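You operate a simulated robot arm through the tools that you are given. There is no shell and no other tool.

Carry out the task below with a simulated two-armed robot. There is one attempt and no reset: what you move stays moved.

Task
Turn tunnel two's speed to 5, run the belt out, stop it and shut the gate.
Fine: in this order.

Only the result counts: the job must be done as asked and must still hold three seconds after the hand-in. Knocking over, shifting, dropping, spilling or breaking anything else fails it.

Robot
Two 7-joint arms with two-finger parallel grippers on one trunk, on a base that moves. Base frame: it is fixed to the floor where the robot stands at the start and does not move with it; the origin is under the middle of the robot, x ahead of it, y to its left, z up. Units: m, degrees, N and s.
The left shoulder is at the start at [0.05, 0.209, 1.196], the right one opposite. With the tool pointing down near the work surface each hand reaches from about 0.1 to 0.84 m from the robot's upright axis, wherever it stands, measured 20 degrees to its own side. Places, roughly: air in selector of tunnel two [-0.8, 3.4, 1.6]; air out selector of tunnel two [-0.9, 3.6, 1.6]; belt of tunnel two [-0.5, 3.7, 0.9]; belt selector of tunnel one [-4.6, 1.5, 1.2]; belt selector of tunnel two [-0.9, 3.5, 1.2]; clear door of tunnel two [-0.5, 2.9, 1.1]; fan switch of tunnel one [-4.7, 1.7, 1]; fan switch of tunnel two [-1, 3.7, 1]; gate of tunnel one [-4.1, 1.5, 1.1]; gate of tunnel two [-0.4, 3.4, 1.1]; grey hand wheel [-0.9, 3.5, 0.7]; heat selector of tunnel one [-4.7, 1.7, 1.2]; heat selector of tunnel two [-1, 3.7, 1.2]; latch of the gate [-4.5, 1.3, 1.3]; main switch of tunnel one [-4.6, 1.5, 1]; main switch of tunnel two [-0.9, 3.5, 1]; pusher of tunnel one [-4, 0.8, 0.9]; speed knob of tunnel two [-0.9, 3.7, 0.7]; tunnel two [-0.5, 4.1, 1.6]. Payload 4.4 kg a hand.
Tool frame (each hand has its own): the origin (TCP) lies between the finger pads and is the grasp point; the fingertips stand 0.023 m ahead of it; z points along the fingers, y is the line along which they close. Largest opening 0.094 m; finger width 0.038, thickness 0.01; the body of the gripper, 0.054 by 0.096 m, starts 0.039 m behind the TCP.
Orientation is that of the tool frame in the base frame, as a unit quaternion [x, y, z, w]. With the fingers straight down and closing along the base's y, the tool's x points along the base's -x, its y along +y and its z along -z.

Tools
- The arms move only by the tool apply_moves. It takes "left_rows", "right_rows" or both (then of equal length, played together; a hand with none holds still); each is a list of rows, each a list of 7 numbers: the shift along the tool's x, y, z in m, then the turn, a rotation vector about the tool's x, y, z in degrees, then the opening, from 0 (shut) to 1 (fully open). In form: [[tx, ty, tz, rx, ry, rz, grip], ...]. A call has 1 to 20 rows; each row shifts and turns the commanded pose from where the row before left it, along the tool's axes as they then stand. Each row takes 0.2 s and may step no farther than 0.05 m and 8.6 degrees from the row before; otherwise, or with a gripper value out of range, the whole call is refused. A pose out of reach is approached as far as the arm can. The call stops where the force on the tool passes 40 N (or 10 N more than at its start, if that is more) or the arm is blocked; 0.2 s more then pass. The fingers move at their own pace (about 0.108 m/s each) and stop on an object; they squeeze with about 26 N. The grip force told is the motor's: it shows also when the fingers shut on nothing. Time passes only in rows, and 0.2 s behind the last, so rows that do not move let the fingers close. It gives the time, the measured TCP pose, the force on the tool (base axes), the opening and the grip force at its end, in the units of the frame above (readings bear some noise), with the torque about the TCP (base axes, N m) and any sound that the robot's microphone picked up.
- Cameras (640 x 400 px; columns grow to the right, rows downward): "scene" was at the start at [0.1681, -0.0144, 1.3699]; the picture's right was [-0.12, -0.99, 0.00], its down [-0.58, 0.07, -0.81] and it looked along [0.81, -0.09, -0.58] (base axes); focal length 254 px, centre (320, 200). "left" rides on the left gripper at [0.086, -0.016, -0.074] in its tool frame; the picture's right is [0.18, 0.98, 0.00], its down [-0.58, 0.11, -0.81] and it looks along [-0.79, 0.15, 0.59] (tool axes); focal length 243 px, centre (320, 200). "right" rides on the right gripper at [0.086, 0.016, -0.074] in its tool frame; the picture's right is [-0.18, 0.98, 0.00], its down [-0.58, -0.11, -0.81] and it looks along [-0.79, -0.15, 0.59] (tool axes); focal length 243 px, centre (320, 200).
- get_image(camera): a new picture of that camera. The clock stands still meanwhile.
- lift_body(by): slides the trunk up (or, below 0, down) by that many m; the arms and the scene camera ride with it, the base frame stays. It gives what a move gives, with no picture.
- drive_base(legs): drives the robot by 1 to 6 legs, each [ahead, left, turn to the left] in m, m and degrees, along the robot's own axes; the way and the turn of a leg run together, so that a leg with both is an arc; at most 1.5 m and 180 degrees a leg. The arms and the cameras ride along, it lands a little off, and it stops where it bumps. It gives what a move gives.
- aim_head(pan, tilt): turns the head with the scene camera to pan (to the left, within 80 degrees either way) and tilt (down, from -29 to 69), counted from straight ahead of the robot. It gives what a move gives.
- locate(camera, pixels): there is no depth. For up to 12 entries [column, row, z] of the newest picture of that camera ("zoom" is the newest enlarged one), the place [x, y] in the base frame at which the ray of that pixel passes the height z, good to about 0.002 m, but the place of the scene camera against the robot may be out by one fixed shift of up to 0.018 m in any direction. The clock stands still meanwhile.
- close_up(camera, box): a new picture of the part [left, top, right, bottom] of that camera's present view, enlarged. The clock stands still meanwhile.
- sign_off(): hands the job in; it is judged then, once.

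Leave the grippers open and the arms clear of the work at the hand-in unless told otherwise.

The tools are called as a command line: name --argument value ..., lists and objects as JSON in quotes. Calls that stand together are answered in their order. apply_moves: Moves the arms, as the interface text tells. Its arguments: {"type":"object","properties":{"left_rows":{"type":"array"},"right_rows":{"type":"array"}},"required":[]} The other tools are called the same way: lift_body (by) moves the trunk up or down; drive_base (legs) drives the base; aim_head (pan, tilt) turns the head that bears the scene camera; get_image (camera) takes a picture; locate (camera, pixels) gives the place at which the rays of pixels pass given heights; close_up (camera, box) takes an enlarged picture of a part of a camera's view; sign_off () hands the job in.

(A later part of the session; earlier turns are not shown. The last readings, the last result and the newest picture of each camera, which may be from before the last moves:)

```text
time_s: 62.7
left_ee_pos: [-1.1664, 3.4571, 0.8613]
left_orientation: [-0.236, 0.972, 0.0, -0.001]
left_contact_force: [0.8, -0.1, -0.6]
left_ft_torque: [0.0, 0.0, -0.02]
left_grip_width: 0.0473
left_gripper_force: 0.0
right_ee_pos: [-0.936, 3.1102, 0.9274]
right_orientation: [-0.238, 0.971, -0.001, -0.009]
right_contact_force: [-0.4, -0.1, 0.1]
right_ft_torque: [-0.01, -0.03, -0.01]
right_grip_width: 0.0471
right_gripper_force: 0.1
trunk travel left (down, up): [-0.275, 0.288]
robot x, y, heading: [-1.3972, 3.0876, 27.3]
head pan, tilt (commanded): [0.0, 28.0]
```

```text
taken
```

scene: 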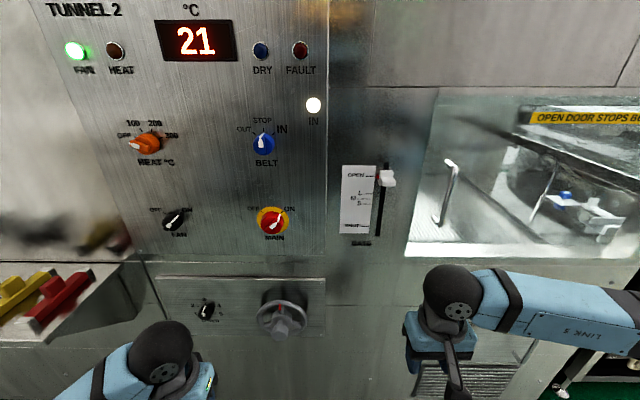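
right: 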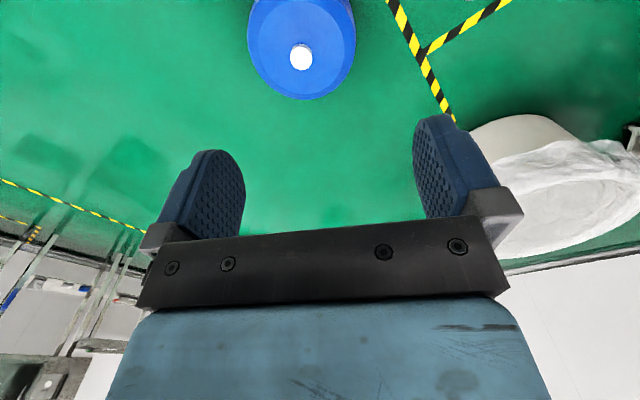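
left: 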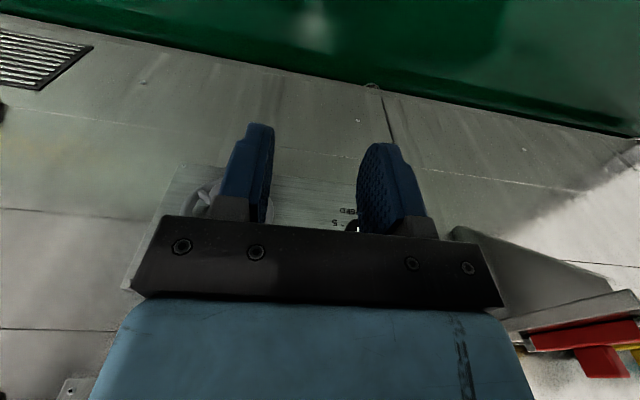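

I'm now about 0.73 m from the panel. I'll zoom in on the speed knob and the belt selector to see their shapes.

close_up --camera "scene" --box '[165, 280, 245, 330]'

close_up --camera "scene" --box '[225, 105, 305, 155]'

close_up --camera "scene" --box '[335, 155, 415, 255]'

close_up --camera "scene" --box '[0, 200, 180, 360]'

```text
8.00 times, centred on (205, 305) of scene
```

zoom: 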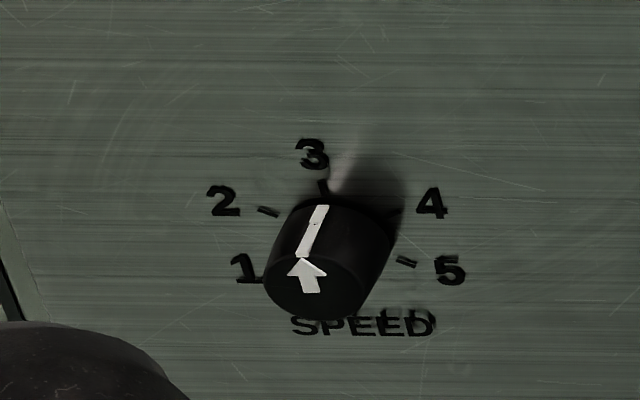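

```text
8.00 times, centred on (265, 130) of scene
```

zoom: 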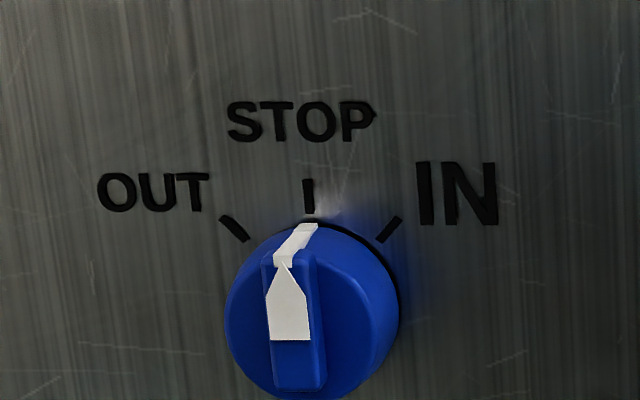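

```text
4.00 times, centred on (375, 205) of scene
```

zoom: 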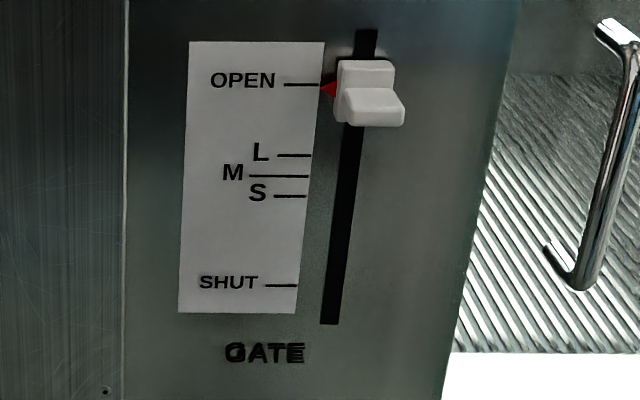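

```text
2.50 times, centred on (90, 280) of scene
```

zoom: 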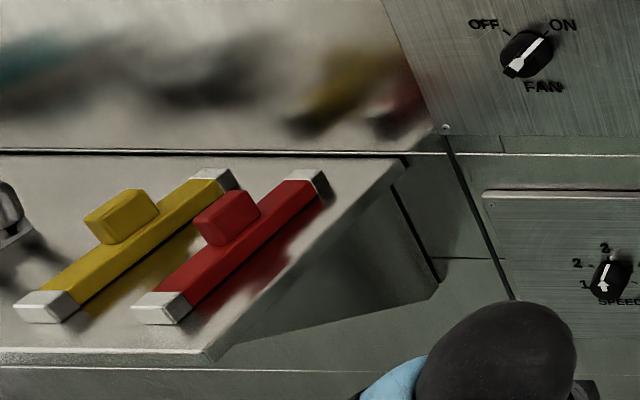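

The speed knob is a plain round knob about 45–50 mm across; the belt selector has a bar handle standing upright at STOP; the gate slider is a white cap. I'll use the left hand for the knob. First I move the left hand 0.15 m forward and begin pitching it toward the panel (about tool y, negative).

apply_moves --left_rows '[[-0.05, 0, 0, 0, 0, 0, 0.5], [-0.05, 0, 0, 0, 0, 0, 0.5], [-0.05, 0, 0, 0, 0, 0, 0.5], [0, 0, 0, 0, -8.2, 0, 0.5], [0, 0, 0, 0, -8.2, 0, 0.5], [0, 0, 0, 0, -8.2, 0, 0.5]]'

```text
time_s: 64.1
left_ee_pos: [-1.0314, 3.5257, 0.8616]
left_orientation: [-0.23, 0.949, 0.05, 0.208]
left_contact_force: [0.5, 0.7, -0.3]
left_ft_torque: [-0.01, -0.01, -0.02]
left_grip_width: 0.047
left_gripper_force: 0.1
right_ee_pos: [-0.9382, 3.1111, 0.9265]
right_orientation: [-0.237, 0.971, -0.001, -0.008]
right_contact_force: [1.6, 0.1, -0.4]
right_ft_torque: [0.03, 0.01, 0.03]
right_grip_width: 0.0472
right_gripper_force: 0.1
trunk travel left (down, up): [-0.275, 0.288]
robot x, y, heading: [-1.396, 3.0867, 27.4]
head pan, tilt (commanded): [0.0, 28.0]
```

The pitch direction is right (the fingers now tilt toward the panel). Continue to horizontal.

apply_moves --left_rows '[[0, 0, 0, 0, -8.17, 0, 0.5], [0, 0, 0, 0, -8.17, 0, 0.5], [0, 0, 0, 0, -8.17, 0, 0.5], [0, 0, 0, 0, -8.17, 0, 0.5], [0, 0, 0, 0, -8.17, 0, 0.5], [0, 0, 0, 0, -8.17, 0, 0.5], [0, 0, 0, 0, -8.17, 0, 0.5], [0, 0, 0, 0, -8.17, 0, 0.5]]'

get_image --camera "scene"

get_image --camera "left"

```text
time_s: 65.9
left_ee_pos: [-1.033, 3.5261, 0.8622]
left_orientation: [-0.166, 0.688, 0.167, 0.687]
left_contact_force: [0.5, 0.1, 0.6]
left_ft_torque: [0.04, 0.0, 0.01]
left_grip_width: 0.0471
left_gripper_force: 0.1
right_ee_pos: [-0.9373, 3.1109, 0.9262]
right_orientation: [-0.237, 0.971, -0.001, -0.009]
right_contact_force: [0.5, -0.4, 0.2]
right_ft_torque: [-0.01, -0.03, -0.01]
right_grip_width: 0.0469
right_gripper_force: 0.1
trunk travel left (down, up): [-0.275, 0.288]
robot x, y, heading: [-1.3997, 3.0904, 27.2]
head pan, tilt (commanded): [0.0, 28.0]
```

```text
taken
```

scene: 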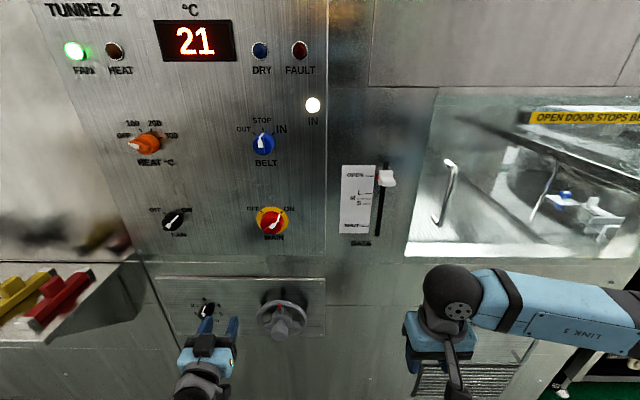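

```text
taken
```

left: 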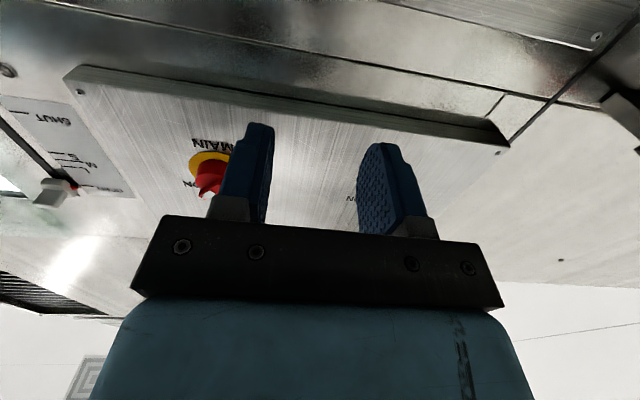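

The left hand is now horizontal at fwd ≈0.53 m. In the scene view, the hand at (207,350) is right before the knob at (207,308). I'll zoom in to compare the known fingertip place with the scene camera's estimate, to find its fixed shift.

close_up --camera "scene" --box '[160, 285, 260, 355]'

```text
5.71 times, centred on (210, 320) of scene
```

zoom: 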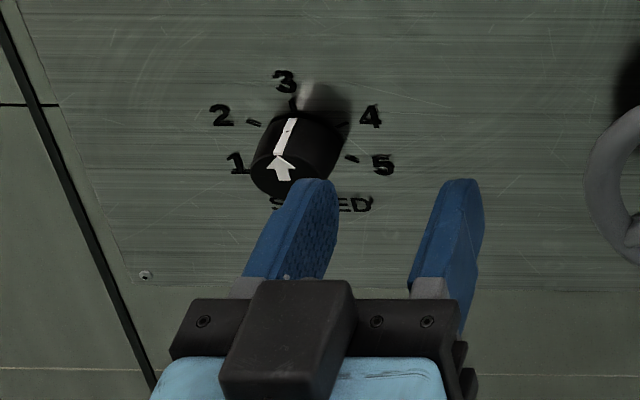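

I'll locate the fingertips' midpoint at zoom (389,182) at its height (about 0.87), and the knob's front face and dial points at guessed heights.

locate --camera "zoom" --pixels '[[389, 182, 0.872], [389, 182, 0.865], [315, 182, 0.872], [463, 182, 0.872], [288, 178, 0.7], [288, 178, 0.72], [288, 178, 0.68], [300, 145, 0.7], [300, 145, 0.72], [292, 105, 0.72], [292, 105, 0.74]]'

```text
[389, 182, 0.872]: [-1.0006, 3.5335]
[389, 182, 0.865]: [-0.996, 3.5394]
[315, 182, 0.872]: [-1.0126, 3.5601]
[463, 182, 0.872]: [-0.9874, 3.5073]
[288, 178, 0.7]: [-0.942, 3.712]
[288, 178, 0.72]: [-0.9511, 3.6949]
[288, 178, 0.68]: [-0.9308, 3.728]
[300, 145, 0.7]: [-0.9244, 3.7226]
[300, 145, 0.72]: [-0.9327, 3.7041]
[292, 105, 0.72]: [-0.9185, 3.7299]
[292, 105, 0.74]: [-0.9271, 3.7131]
```

The scene camera reads about (+0.012, −0.003) off. Now I triangulate the panel plane: the upper plate's lower corner screws are visible in the left hand's picture at (497,153) and (80,92), and in the scene at about (140,251) and (325,250).

close_up --camera "left" --box '[440, 110, 540, 172]'

locate --camera "left" --pixels '[[497, 153, 0.9], [497, 153, 0.95], [80, 92, 0.9], [80, 92, 0.95], [208, 172, 1.0], [208, 172, 1.05]]'

close_up --camera "scene" --box '[110, 200, 350, 350]'

```text
6.40 times, centred on (490, 141) of left
```

zoom: 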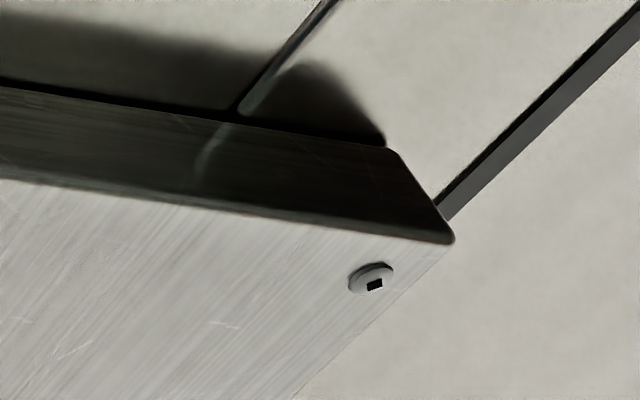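

```text
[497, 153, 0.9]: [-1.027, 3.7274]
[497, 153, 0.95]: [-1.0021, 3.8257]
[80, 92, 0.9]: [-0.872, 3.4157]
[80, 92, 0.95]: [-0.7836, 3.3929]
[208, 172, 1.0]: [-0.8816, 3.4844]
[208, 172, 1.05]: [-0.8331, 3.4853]
```

```text
2.67 times, centred on (230, 275) of scene
```

zoom: 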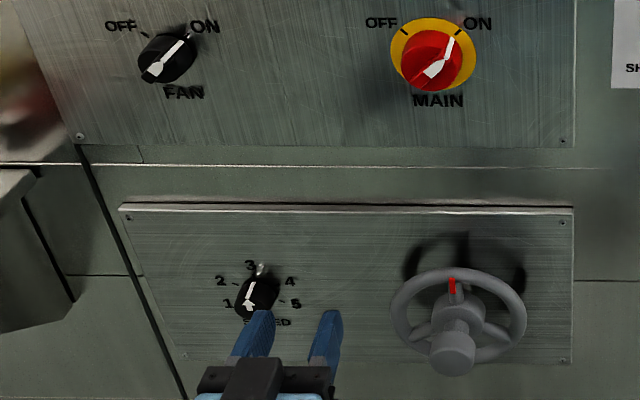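

I'll locate the same screws in the scene zoom for triangulation.

locate --camera "zoom" --pixels '[[81, 137, 0.9], [81, 137, 0.95], [562, 142, 0.9], [562, 142, 0.95], [563, 223, 0.8], [563, 223, 0.85], [128, 218, 0.8], [128, 218, 0.85], [563, 362, 0.6], [563, 362, 0.65], [265, 285, 0.7], [265, 285, 0.72]]'

```text
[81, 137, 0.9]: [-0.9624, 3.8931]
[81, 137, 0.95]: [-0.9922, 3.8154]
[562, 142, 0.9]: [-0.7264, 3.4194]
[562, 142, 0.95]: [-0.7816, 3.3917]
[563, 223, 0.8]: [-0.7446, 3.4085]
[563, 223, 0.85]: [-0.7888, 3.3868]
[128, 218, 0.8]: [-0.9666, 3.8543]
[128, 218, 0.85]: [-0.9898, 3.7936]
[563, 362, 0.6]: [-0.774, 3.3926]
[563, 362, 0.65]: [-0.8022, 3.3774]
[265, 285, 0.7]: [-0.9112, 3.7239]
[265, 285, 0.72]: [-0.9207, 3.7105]
```

Triangulation gives the upper plate's lower screws at (-1.003, 3.822, 0.948) and (-0.790, 3.396, 0.947), so the panel normal heads 26.6° and the plate surface is about 0.68 m ahead of me. The right hand still points down, so its camera may see the knob and the slider; take that picture.

get_image --camera "right"

```text
taken
```

right: 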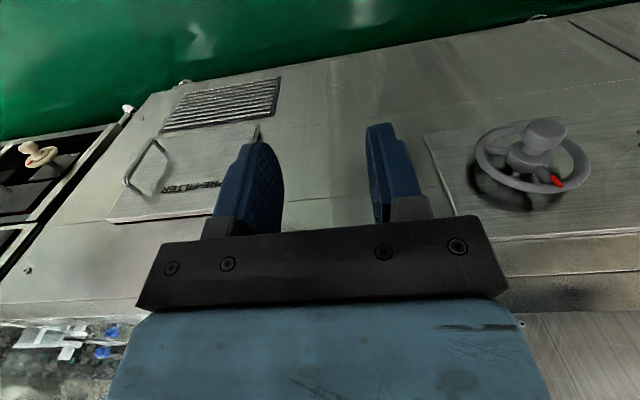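

The right camera sees the hand wheel and the lower plate's right edge near (430,140). I'll zoom there to find the plate's screws.

close_up --camera "right" --box '[410, 100, 610, 260]'

```text
2.50 times, centred on (510, 180) of right
```

zoom: 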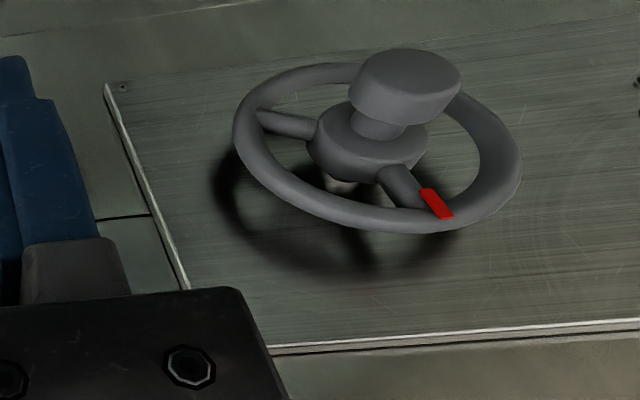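

locate --camera "zoom" --pixels '[[123, 88, 0.6], [123, 88, 0.65], [405, 90, 0.7], [405, 90, 0.75], [437, 203, 0.75], [437, 203, 0.8]]'

```text
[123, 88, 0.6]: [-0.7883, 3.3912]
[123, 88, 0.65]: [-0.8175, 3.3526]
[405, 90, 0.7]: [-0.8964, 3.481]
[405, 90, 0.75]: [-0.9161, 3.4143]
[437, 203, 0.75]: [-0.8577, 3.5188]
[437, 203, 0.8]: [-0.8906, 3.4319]
```

The lower plate's surface lies at n·p ≈ 0.820 (n = (0.8945, 0.4471)), and the speed knob's axis is at about (-0.957, 3.703, 0.716) where its face is. I'll trim yaw by 0.6°, open the left hand wider, move it 0.124 m left and 0.146 m down, staying clear of the wheel.

apply_moves --left_rows '[[0, 0.042, 0, 0.6, 0, 0, 0.85], [0, 0.042, 0, 0, 0, 0, 0.85], [0, 0.04, 0, 0, 0, 0, 0.85], [0.049, 0, 0, 0, 0, 0, 0.85], [0.049, 0, 0, 0, 0, 0, 0.85], [0.048, 0, 0, 0, 0, 0, 0.85], [0, 0, 0, 0, 0, 0, 0.85]]'

get_image --camera "scene"

get_image --camera "left"

```text
time_s: 67.5
left_ee_pos: [-1.0893, 3.6371, 0.7144]
left_orientation: [-0.163, 0.689, 0.162, 0.687]
left_contact_force: [0.5, 0.2, 0.0]
left_ft_torque: [0.02, 0.01, 0.01]
left_grip_width: 0.0799
left_gripper_force: 0.1
right_ee_pos: [-0.9375, 3.111, 0.9272]
right_orientation: [-0.238, 0.971, -0.002, -0.01]
right_contact_force: [0.3, -0.1, 0.1]
right_ft_torque: [0.0, 0.0, 0.03]
right_grip_width: 0.0473
right_gripper_force: 0.0
trunk travel left (down, up): [-0.275, 0.288]
robot x, y, heading: [-1.3944, 3.0905, 27.6]
head pan, tilt (commanded): [0.0, 28.0]
```

```text
taken
```

scene: 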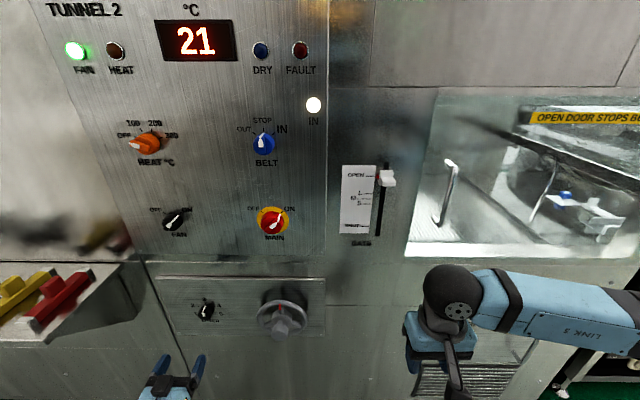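

```text
taken
```

left: 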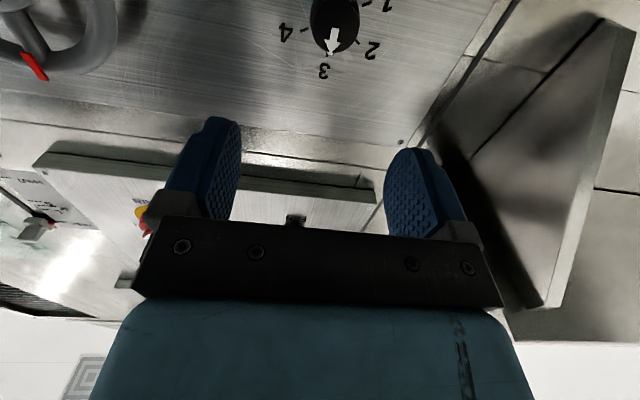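

The left hand camera now sees the knob at (335,25), pointer toward 3. I'll zoom to refine its centre.

close_up --camera "left" --box '[250, 0, 410, 100]'

```text
4.00 times, centred on (330, 50) of left
```

zoom: 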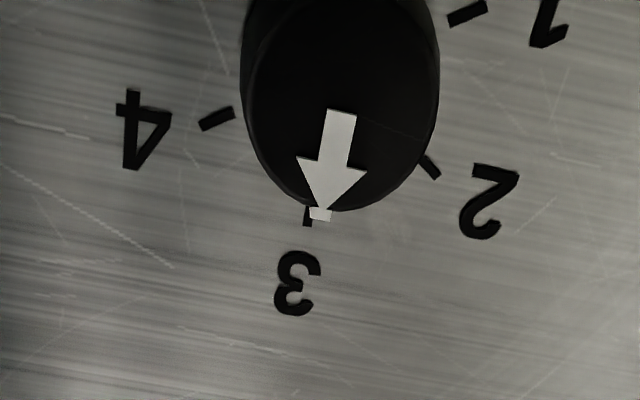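

locate --camera "zoom" --pixels '[[342, 80, 0.7], [342, 80, 0.716], [342, 80, 0.73], [325, 210, 0.73], [325, 210, 0.74], [307, 217, 0.74], [307, 217, 0.75], [217, 118, 0.73], [430, 166, 0.73], [467, 13, 0.7], [217, 118, 0.74], [430, 166, 0.74]]'

```text
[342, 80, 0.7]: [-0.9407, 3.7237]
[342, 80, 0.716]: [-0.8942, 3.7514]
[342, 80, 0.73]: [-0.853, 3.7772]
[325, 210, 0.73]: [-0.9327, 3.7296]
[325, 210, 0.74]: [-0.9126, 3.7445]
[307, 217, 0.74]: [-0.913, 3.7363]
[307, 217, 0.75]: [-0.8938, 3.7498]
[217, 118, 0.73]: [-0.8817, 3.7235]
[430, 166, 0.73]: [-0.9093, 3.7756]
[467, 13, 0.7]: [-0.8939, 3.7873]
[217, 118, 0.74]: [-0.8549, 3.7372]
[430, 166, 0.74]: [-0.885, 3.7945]
```

Combining both views, the plate surface is at about 0.830, and the knob's axis at s≈3.747, z≈0.701 with its face at about 0.808. I'll pre-roll the hand by −50° (so that I have room to turn it clockwise) and line it up: 7 mm left, 13 mm down.

apply_moves --left_rows '[[0.013, 0.007, 0, 0, 0, 0, 0.8], [0, 0, 0, 0, 0, -8.4, 0.8], [0, 0, 0, 0, 0, -8.4, 0.8], [0, 0, 0, 0, 0, -8.4, 0.8], [0, 0, 0, 0, 0, -8.4, 0.8], [0, 0, 0, 0, 0, -8.4, 0.8], [0, 0, 0, 0, 0, -8.4, 0.8]]'

get_image --camera "left"

get_image --camera "scene"

```text
time_s: 69.1
left_ee_pos: [-1.0919, 3.6422, 0.702]
left_orientation: [-0.442, 0.553, -0.145, 0.691]
left_contact_force: [-0.4, 0.2, 0.7]
left_ft_torque: [0.0, -0.01, -0.03]
left_grip_width: 0.0754
left_gripper_force: 0.0
right_ee_pos: [-0.9373, 3.1121, 0.927]
right_orientation: [-0.238, 0.971, -0.002, -0.01]
right_contact_force: [-0.4, -0.6, -0.9]
right_ft_torque: [0.01, 0.0, -0.02]
right_grip_width: 0.047
right_gripper_force: 0.1
trunk travel left (down, up): [-0.275, 0.288]
robot x, y, heading: [-1.3964, 3.0885, 27.5]
head pan, tilt (commanded): [0.0, 28.0]
```

```text
taken
```

left: 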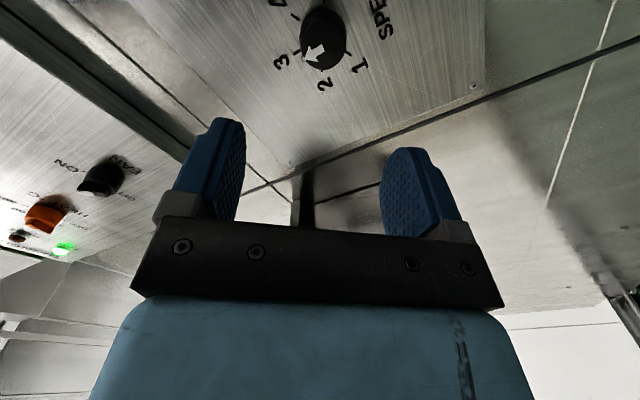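

```text
taken
```

scene: 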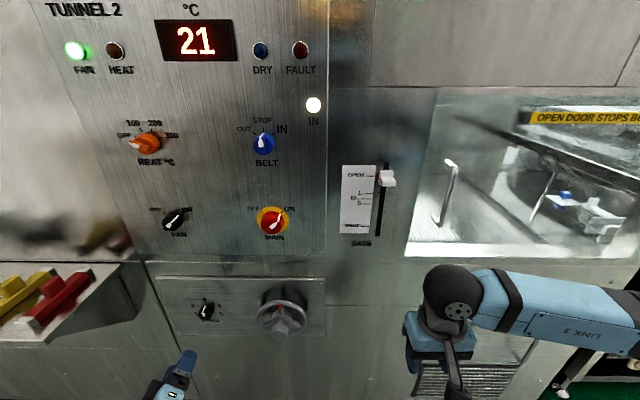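

For a perfectly aligned knob, its face centre should appear at about (320,41) in the left picture; I see it at about (323,40). Zoom to check.

close_up --camera "left" --box '[256, 0, 384, 80]'

```text
5.00 times, centred on (320, 40) of left
```

zoom: 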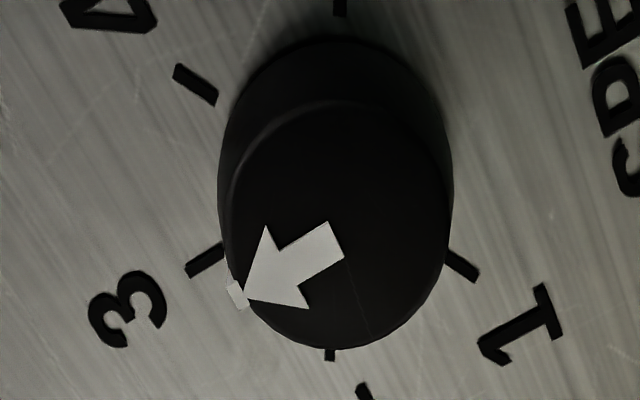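

Face centre is at zoom (339,225), i.e. about 4 mm off along tool y and 3 mm along −x. The ticks show 60° per step (tick 2 is opposite tick 5), so 3→5 is 120° clockwise. I'll correct the offset, roll to about −60°, and approach 0.10 m.

apply_moves --left_rows '[[-0.003, 0.0038, 0, 0, 0, 0, 0.8], [0, 0, 0, 0, 0, -5, 0.8], [0, 0, 0, 0, 0, -5, 0.8], [0, 0, 0.035, 0, 0, 0, 0.8], [0, 0, 0.035, 0, 0, 0, 0.8], [0, 0, 0.03, 0, 0, 0, 0.8]]'

get_image --camera "left"

close_up --camera "scene" --box '[140, 270, 300, 370]'

```text
time_s: 70.5
left_ee_pos: [-1.0043, 3.6919, 0.7008]
left_orientation: [-0.488, 0.514, -0.205, 0.675]
left_contact_force: [-0.6, 0.4, -0.4]
left_ft_torque: [-0.02, -0.02, 0.01]
left_grip_width: 0.0752
left_gripper_force: 0.0
right_ee_pos: [-0.9372, 3.111, 0.9277]
right_orientation: [-0.238, 0.971, -0.002, -0.009]
right_contact_force: [0.4, -0.2, -0.4]
right_ft_torque: [0.01, 0.0, -0.02]
right_grip_width: 0.047
right_gripper_force: 0.0
trunk travel left (down, up): [-0.275, 0.288]
robot x, y, heading: [-1.3954, 3.088, 27.3]
head pan, tilt (commanded): [0.0, 28.0]
```

```text
taken
```

left: 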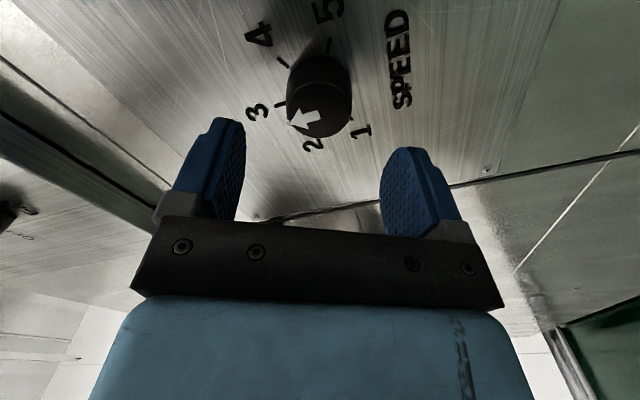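

```text
4.00 times, centred on (220, 320) of scene
```

zoom: 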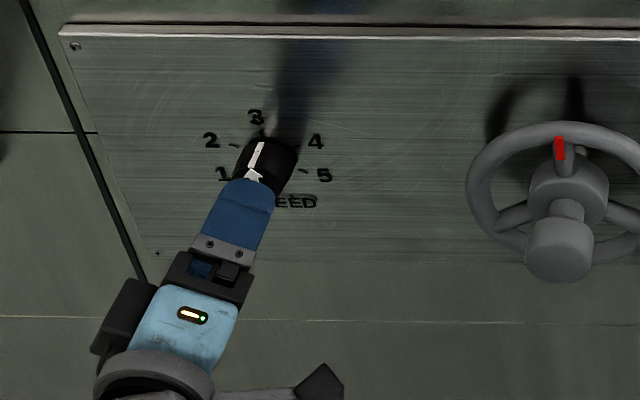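

The knob's face centre is at about (320,110), expected (320,112): well aligned. I move in 0.047 m so the fingertips straddle the knob, keeping the hand open.

apply_moves --left_rows '[[0, 0, 0.025, 0, 0, 0, 0.8], [0, 0, 0.015, 0, 0, 0, 0.8], [0, 0, 0.007, 0, 0, 0, 0.8], [0, 0, 0, 0, 0, 0, 0.8]]'

get_image --camera "left"

```text
time_s: 71.5
left_ee_pos: [-0.9631, 3.7117, 0.7012]
left_orientation: [-0.488, 0.513, -0.205, 0.676]
left_contact_force: [0.2, 0.4, -0.3]
left_ft_torque: [-0.01, 0.01, -0.02]
left_grip_width: 0.0751
left_gripper_force: 0.1
right_ee_pos: [-0.9372, 3.111, 0.9265]
right_orientation: [-0.239, 0.971, -0.002, -0.01]
right_contact_force: [0.4, -0.2, -0.6]
right_ft_torque: [0.0, 0.0, 0.01]
right_grip_width: 0.047
right_gripper_force: 0.1
trunk travel left (down, up): [-0.275, 0.288]
robot x, y, heading: [-1.3983, 3.0854, 27.4]
head pan, tilt (commanded): [0.0, 28.0]
```

```text
taken
```

left: 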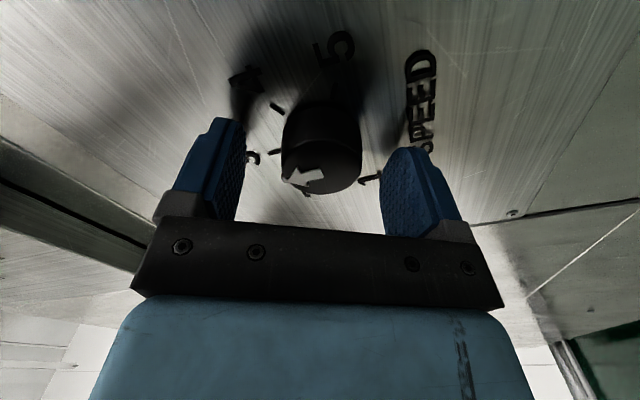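

The knob sits between the fingers with no contact force. Now I close on it.

apply_moves --left_rows '[[0, 0, 0, 0, 0, 0, 0.3], [0, 0, 0, 0, 0, 0, 0.3], [0, 0, 0, 0, 0, 0, 0.3]]'

```text
time_s: 72.3
left_ee_pos: [-0.9632, 3.7123, 0.6998]
left_orientation: [-0.488, 0.513, -0.204, 0.676]
left_contact_force: [1.6, 1.9, -1.5]
left_ft_torque: [-0.07, 0.16, -0.03]
left_grip_width: 0.0406
left_gripper_force: 45.2
right_ee_pos: [-0.9366, 3.111, 0.9271]
right_orientation: [-0.238, 0.971, -0.001, -0.01]
right_contact_force: [0.6, -0.4, -0.9]
right_ft_torque: [0.0, -0.01, 0.01]
right_grip_width: 0.0468
right_gripper_force: 0.1
trunk travel left (down, up): [-0.275, 0.288]
robot x, y, heading: [-1.397, 3.0873, 27.6]
head pan, tilt (commanded): [0.0, 28.0]
```

The grip holds at 40.6 mm. I roll +60° (clockwise) first and check.

apply_moves --left_rows '[[0, 0, 0, 0, 0, 7.5, 0.3], [0, 0, 0, 0, 0, 7.5, 0.3], [0, 0, 0, 0, 0, 7.5, 0.3], [0, 0, 0, 0, 0, 7.5, 0.3], [0, 0, 0, 0, 0, 7.5, 0.3], [0, 0, 0, 0, 0, 7.5, 0.3], [0, 0, 0, 0, 0, 7.5, 0.3], [0, 0, 0, 0, 0, 7.5, 0.3]]'

get_image --camera "left"

close_up --camera "scene" --box '[140, 270, 300, 370]'

```text
time_s: 74.1
left_ee_pos: [-0.9623, 3.7102, 0.7012]
left_orientation: [-0.163, 0.688, 0.16, 0.688]
left_contact_force: [-1.1, -11.7, 2.5]
left_ft_torque: [0.41, -0.84, -0.4]
left_grip_width: 0.0407
left_gripper_force: 45.5
right_ee_pos: [-0.9375, 3.11, 0.9274]
right_orientation: [-0.237, 0.971, -0.001, -0.008]
right_contact_force: [-0.3, -0.8, -0.4]
right_ft_torque: [0.01, -0.03, -0.01]
right_grip_width: 0.0469
right_gripper_force: 0.2
trunk travel left (down, up): [-0.275, 0.288]
robot x, y, heading: [-1.3961, 3.0861, 27.4]
head pan, tilt (commanded): [0.0, 28.0]
```

```text
taken
```

left: 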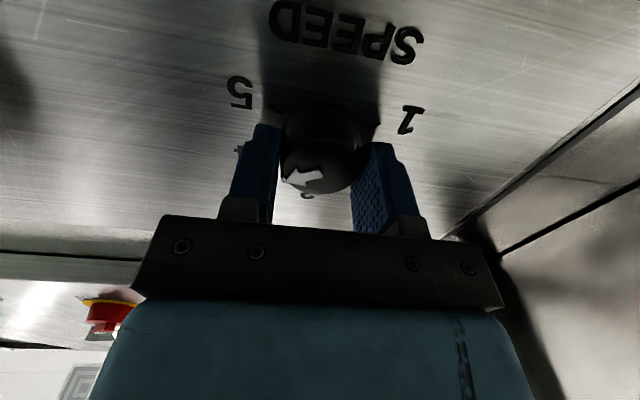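

```text
4.00 times, centred on (220, 320) of scene
```

zoom: 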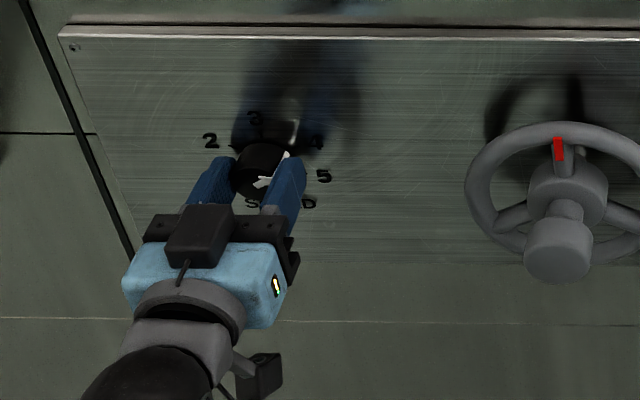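

The knob follows: the arrow now points to 4. I continue another +60° to 5.

apply_moves --left_rows '[[0, 0, 0, 0, 0, 7.5, 0.3], [0, 0, 0, 0, 0, 7.5, 0.3], [0, 0, 0, 0, 0, 7.5, 0.3], [0, 0, 0, 0, 0, 7.5, 0.3], [0, 0, 0, 0, 0, 7.5, 0.3], [0, 0, 0, 0, 0, 7.5, 0.3], [0, 0, 0, 0, 0, 7.5, 0.3], [0, 0, 0, 0, 0, 7.5, 0.3]]'

get_image --camera "left"

close_up --camera "scene" --box '[140, 270, 300, 370]'

```text
time_s: 75.9
left_ee_pos: [-0.9623, 3.7098, 0.7008]
left_orientation: [0.203, 0.678, 0.483, 0.516]
left_contact_force: [11.3, -24.9, 0.1]
left_ft_torque: [-0.14, 0.18, -0.43]
left_grip_width: 0.04
left_gripper_force: 44.9
right_ee_pos: [-0.9367, 3.1099, 0.9278]
right_orientation: [-0.237, 0.971, 0.0, -0.009]
right_contact_force: [0.4, 0.1, 0.6]
right_ft_torque: [0.02, 0.02, 0.04]
right_grip_width: 0.0474
right_gripper_force: 0.0
trunk travel left (down, up): [-0.275, 0.288]
robot x, y, heading: [-1.3961, 3.0869, 27.4]
head pan, tilt (commanded): [0.0, 28.0]
```

```text
taken
```

left: 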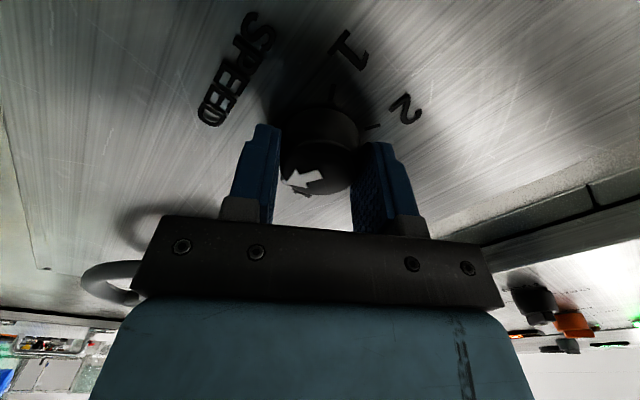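

```text
4.00 times, centred on (220, 320) of scene
```

zoom: 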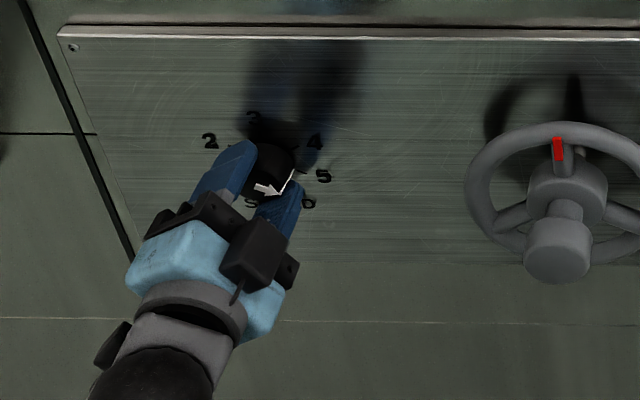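

The arrow now points about to 5 (roll +60°). I open the fingers and back off straight to look at the pointer.

apply_moves --left_rows '[[0, 0, 0, 0, 0, 0, 0.8], [0, 0, 0, 0, 0, 0, 0.8], [0, 0, -0.03, 0, 0, 0, 0.8], [0, 0, -0.04, 0, 0, 0, 0.8], [0, 0, -0.04, 0, 0, 0, 0.8]]'

get_image --camera "left"

close_up --camera "left" --box '[240, 0, 400, 100]'

close_up --camera "scene" --box '[165, 280, 245, 330]'

```text
time_s: 77.1
left_ee_pos: [-1.0611, 3.6633, 0.702]
left_orientation: [0.2, 0.678, 0.483, 0.516]
left_contact_force: [0.3, -0.8, 0.3]
left_ft_torque: [0.0, -0.01, -0.01]
left_grip_width: 0.0755
left_gripper_force: 0.0
right_ee_pos: [-0.9369, 3.1103, 0.9261]
right_orientation: [-0.238, 0.971, -0.002, -0.009]
right_contact_force: [-1.0, 0.5, 0.5]
right_ft_torque: [0.0, 0.01, -0.03]
right_grip_width: 0.0472
right_gripper_force: 0.0
trunk travel left (down, up): [-0.275, 0.288]
robot x, y, heading: [-1.3991, 3.0876, 27.5]
head pan, tilt (commanded): [0.0, 28.0]
```

```text
taken
```

left: 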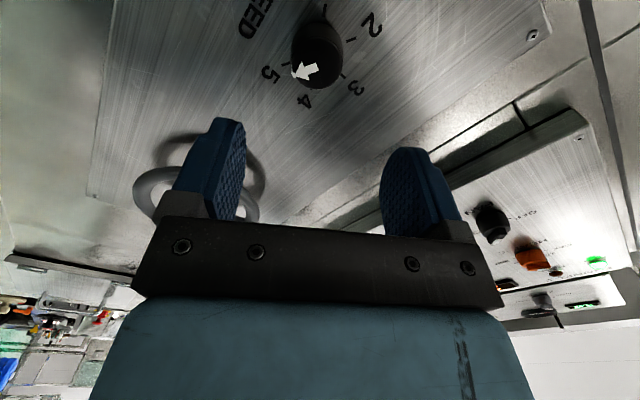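

```text
4.00 times, centred on (320, 50) of left
```

zoom: 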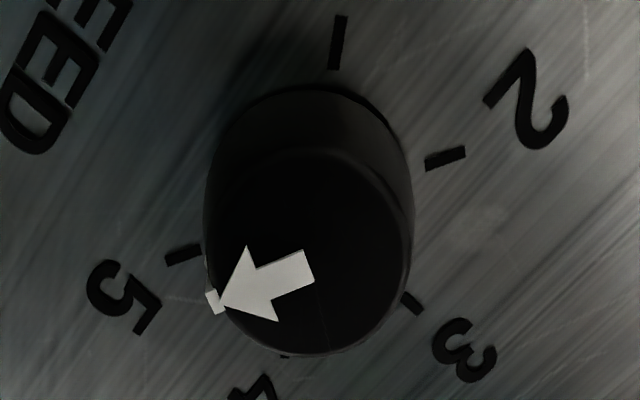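

```text
8.00 times, centred on (205, 305) of scene
```

zoom: 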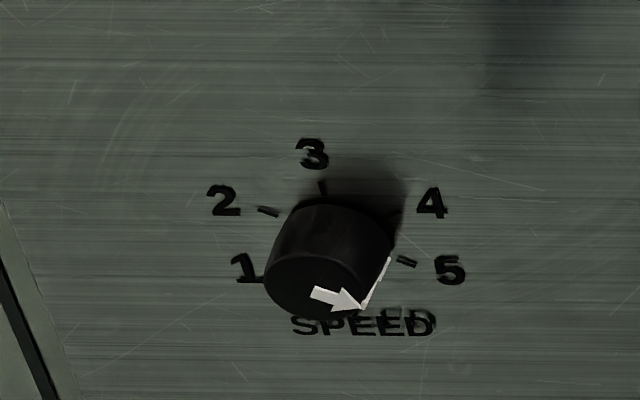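

The pointer's side line ends at tick 5 in both views: SPEED is at 5. Next the belt selector. I back off further, roll the hand back level, and raise it toward the belt selector (about s≈3.52, z≈1.2), keeping it well off the panel.

apply_moves --left_rows '[[0, 0, -0.04, 0, 0, 0, 0.6], [0, 0, 0, 0, 0, -8.5, 0.6], [0, 0, 0, 0, 0, -8.5, 0.6], [0, 0, 0, 0, 0, -8.5, 0.6], [0, 0, 0, 0, 0, -8.5, 0.6], [0, 0, 0, 0, 0, -8.5, 0.6], [0, 0, 0, 0, 0, -8.5, 0.6], [0, 0, 0, 0, 0, -8.5, 0.6], [-0.045, 0, 0, 0, 0, 0, 0.6], [-0.045, 0, 0, 0, 0, 0, 0.6], [-0.045, 0, 0, 0, 0, 0, 0.6], [-0.045, -0.02, 0, 0, 0, 0, 0.6], [-0.045, -0.02, 0, 0, 0, 0, 0.6], [-0.045, -0.02, 0, 0, 0, 0, 0.6], [-0.045, -0.02, 0, 0, 0, 0, 0.6]]'

get_image --camera "left"

get_image --camera "scene"

```text
time_s: 80.3
left_ee_pos: [-1.0591, 3.5726, 1.0147]
left_orientation: [-0.162, 0.689, 0.163, 0.687]
left_contact_force: [0.5, 1.2, 0.1]
left_ft_torque: [0.03, 0.0, 0.0]
left_grip_width: 0.0564
left_gripper_force: 0.1
right_ee_pos: [-0.9363, 3.1107, 0.9262]
right_orientation: [-0.238, 0.971, -0.001, -0.01]
right_contact_force: [-0.5, -0.1, 0.5]
right_ft_torque: [-0.04, -0.01, -0.03]
right_grip_width: 0.047
right_gripper_force: 0.1
trunk travel left (down, up): [-0.275, 0.288]
robot x, y, heading: [-1.3972, 3.0894, 27.5]
head pan, tilt (commanded): [0.0, 28.0]
```

```text
taken
```

left: 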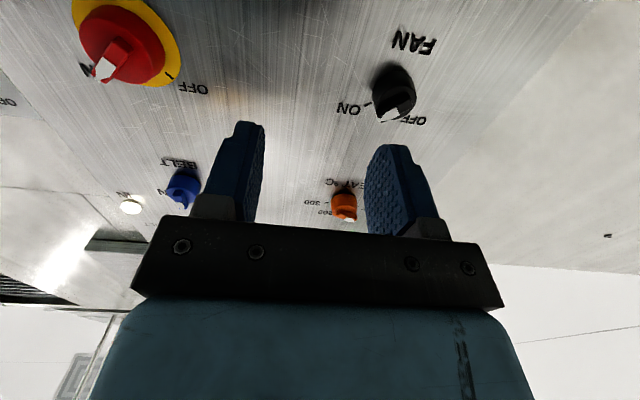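

```text
taken
```

scene: 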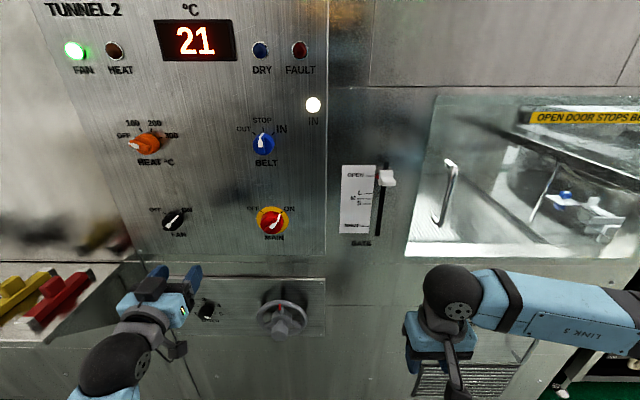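

The belt selector (blue) is seen at (183,188) in the left picture. I move the hand 0.155 m to the right and 0.06 m up so that the selector is ahead of it.

apply_moves --left_rows '[[0, -0.045, 0, 0, 0, 0, 0.6], [0, -0.045, 0, 0, 0, 0, 0.6], [-0.03, -0.045, 0, 0, 0, 0, 0.6], [-0.03, -0.02, 0, 0, 0, 0, 0.6], [0, 0, 0, 0, 0, 0, 0.6]]'

get_image --camera "left"

close_up --camera "scene" --box '[200, 80, 360, 180]'

```text
refused: row 3 steps farther than a row can; nothing moved
```

```text
taken
```

left: 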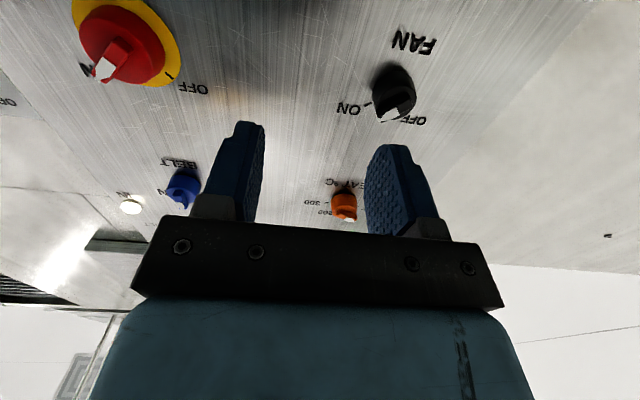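

```text
4.00 times, centred on (280, 130) of scene
```

zoom: 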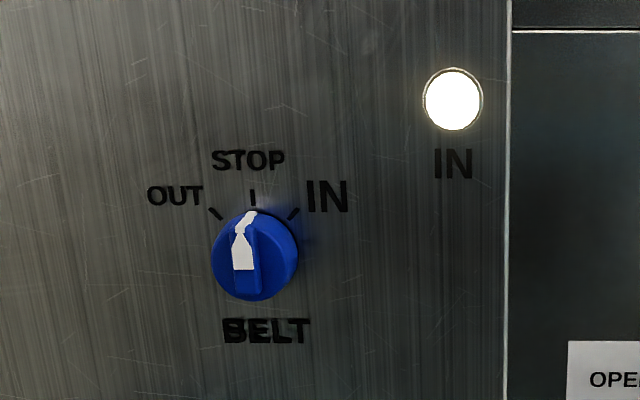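

Row 3 was too long a step, so nothing moved. I repeat it with shorter steps.

apply_moves --left_rows '[[0, -0.045, 0, 0, 0, 0, 0.6], [0, -0.045, 0, 0, 0, 0, 0.6], [-0.02, -0.04, 0, 0, 0, 0, 0.6], [-0.04, -0.025, 0, 0, 0, 0, 0.6], [0, 0, 0, 0, 0, 0, 0.6]]'

get_image --camera "left"

close_up --camera "scene" --box '[200, 80, 360, 180]'

locate --camera "zoom" --pixels '[[248, 258, 1.15], [248, 258, 1.2], [253, 198, 1.2], [253, 198, 1.25]]'

```text
time_s: 81.1
left_ee_pos: [-1.0308, 3.5103, 1.0367]
left_orientation: [-0.089, 0.686, 0.235, 0.683]
left_contact_force: [0.4, 0.0, -0.2]
left_ft_torque: [0.01, -0.03, 0.03]
left_grip_width: 0.0562
left_gripper_force: 0.1
right_ee_pos: [-0.9373, 3.1114, 0.9361]
right_orientation: [-0.238, 0.971, -0.001, -0.01]
right_contact_force: [0.1, -0.6, -0.6]
right_ft_torque: [0.01, -0.01, 0.03]
right_grip_width: 0.0471
right_gripper_force: 0.0
trunk travel left (down, up): [-0.275, 0.288]
robot x, y, heading: [-1.3969, 3.0869, 27.3]
head pan, tilt (commanded): [0.0, 28.0]
stopped in row 3 (left hand): the arm was blocked; the commanded pose is now the measured one
```

```text
taken
```

left: 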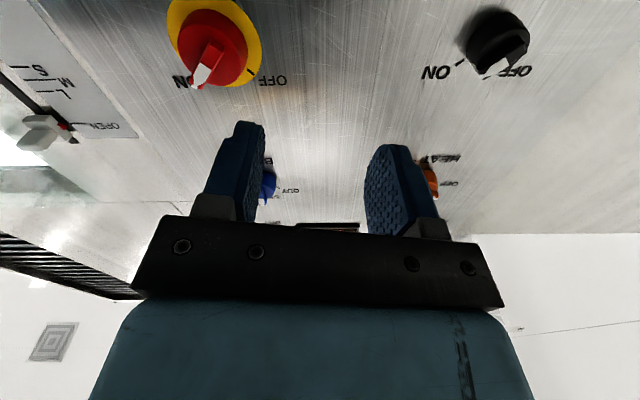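

```text
4.00 times, centred on (280, 130) of scene
```

zoom: 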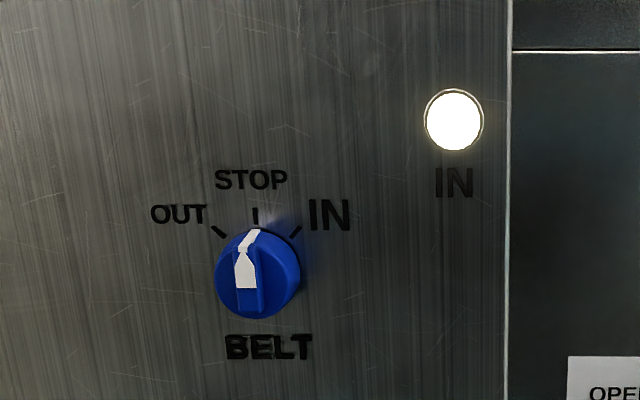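

```text
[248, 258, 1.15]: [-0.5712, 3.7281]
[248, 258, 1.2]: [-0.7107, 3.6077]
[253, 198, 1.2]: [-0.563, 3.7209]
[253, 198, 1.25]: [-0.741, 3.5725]
```

The left arm was blocked in row 3 and its hand got twisted a bit. I'll look at the arm from the scene camera, tilted down and left.

aim_head --pan 25 --tilt 45

get_image --camera "scene"

```text
time_s: 82.0
left_ee_pos: [-1.031, 3.5108, 1.0365]
left_orientation: [-0.089, 0.686, 0.235, 0.683]
left_contact_force: [-0.7, 0.4, 0.6]
left_ft_torque: [0.02, 0.03, 0.0]
left_grip_width: 0.0563
left_gripper_force: 0.0
right_ee_pos: [-0.9374, 3.11, 0.9358]
right_orientation: [-0.237, 0.971, -0.001, -0.008]
right_contact_force: [0.0, 0.1, 0.5]
right_ft_torque: [-0.02, -0.01, -0.02]
right_grip_width: 0.0467
right_gripper_force: 0.1
trunk travel left (down, up): [-0.275, 0.288]
robot x, y, heading: [-1.397, 3.0839, 27.2]
head pan, tilt (commanded): [25.0, 45.0]
```

```text
taken
```

scene: 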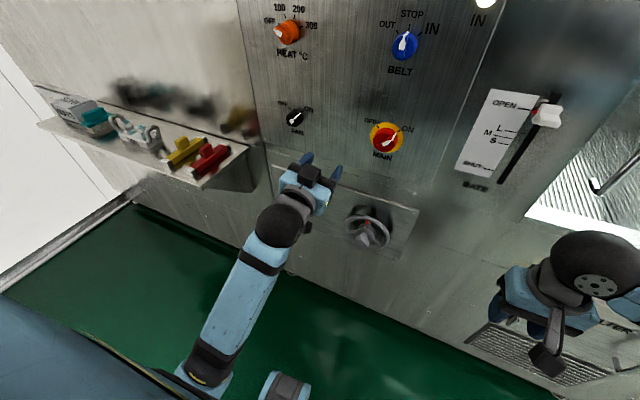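

The left elbow is low, close to my trunk (it's too folded). I'll back the base off by 0.13 m and stretch the arm forward instead; also undo the hand's twist (about −11.6° roll, +2.5° pitch).

drive_base --legs '[[-0.13, 0, 0]]'

apply_moves --left_rows '[[0, 0.02, 0.03, 0, 0, -4, 0.6], [0, 0.02, 0.03, 0, 0, -4, 0.6], [0, 0, 0.03, 0, 0, -3.6, 0.6], [0, 0, 0.02, 0, 2.5, 0, 0.6]]'

get_image --camera "scene"

```text
time_s: 83.2
left_ee_pos: [-1.1463, 3.4515, 1.0368]
left_orientation: [-0.091, 0.685, 0.236, 0.684]
left_contact_force: [-1.6, 0.0, 0.1]
left_ft_torque: [0.0, 0.03, 0.04]
left_grip_width: 0.0565
left_gripper_force: 0.2
right_ee_pos: [-1.0516, 3.0522, 0.9361]
right_orientation: [-0.239, 0.971, -0.001, -0.009]
right_contact_force: [-0.4, 0.5, 0.5]
right_ft_torque: [0.01, -0.02, -0.03]
right_grip_width: 0.0471
right_gripper_force: 0.1
trunk travel left (down, up): [-0.275, 0.288]
robot x, y, heading: [-1.5086, 3.0264, 27.8]
head pan, tilt (commanded): [25.0, 45.0]
```

```text
time_s: 84.0
left_ee_pos: [-1.128, 3.4871, 0.9743]
left_orientation: [-0.165, 0.723, 0.148, 0.654]
left_contact_force: [-0.6, 0.3, 0.1]
left_ft_torque: [-0.01, 0.01, -0.04]
left_grip_width: 0.0563
left_gripper_force: 0.0
right_ee_pos: [-1.0505, 3.0523, 0.9391]
right_orientation: [-0.239, 0.971, -0.001, -0.01]
right_contact_force: [0.1, -0.7, -0.6]
right_ft_torque: [0.03, -0.01, -0.03]
right_grip_width: 0.0472
right_gripper_force: 0.0
trunk travel left (down, up): [-0.275, 0.288]
robot x, y, heading: [-1.5092, 3.0267, 27.5]
head pan, tilt (commanded): [25.0, 45.0]
stopped in row 3 (left hand): the arm was blocked; the commanded pose is now the measured one
```

```text
taken
```

scene: 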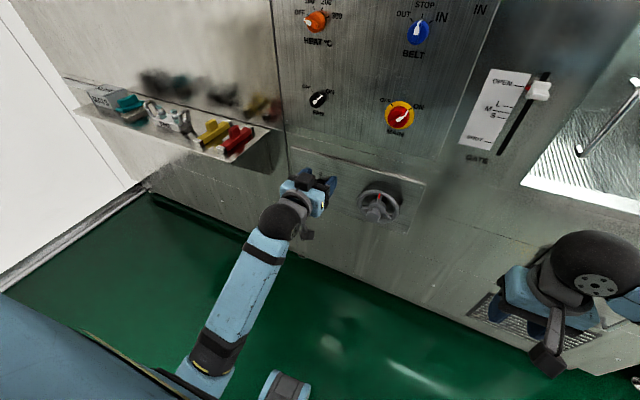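

Blocked again, and the right hand rose slightly, so the left elbow seems to press on my own base. Raising the trunk should free it; I lift by 0.12 m.

lift_body --by 0.12

get_image --camera "scene"

```text
time_s: 85.5
left_ee_pos: [-1.1261, 3.488, 1.0777]
left_orientation: [-0.166, 0.727, 0.147, 0.65]
left_contact_force: [0.1, 1.5, 0.4]
left_ft_torque: [0.01, -0.01, 0.02]
left_grip_width: 0.0564
left_gripper_force: 0.1
right_ee_pos: [-1.0516, 3.0524, 1.046]
right_orientation: [-0.24, 0.971, -0.001, -0.009]
right_contact_force: [-0.6, 0.7, 0.5]
right_ft_torque: [-0.02, 0.0, 0.0]
right_grip_width: 0.0468
right_gripper_force: 0.1
trunk travel left (down, up): [-0.395, 0.168]
robot x, y, heading: [-1.508, 3.0267, 27.2]
head pan, tilt (commanded): [25.0, 45.0]
```

```text
taken
```

scene: 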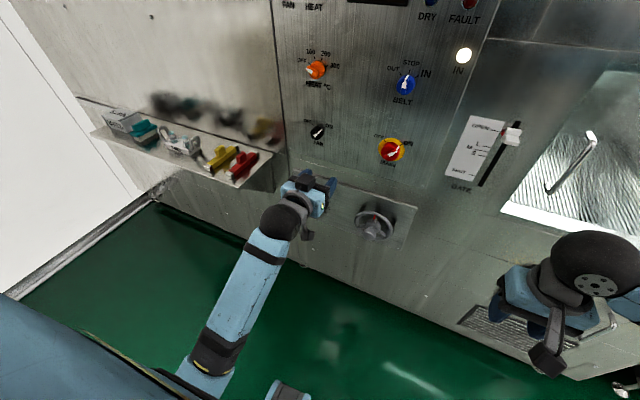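

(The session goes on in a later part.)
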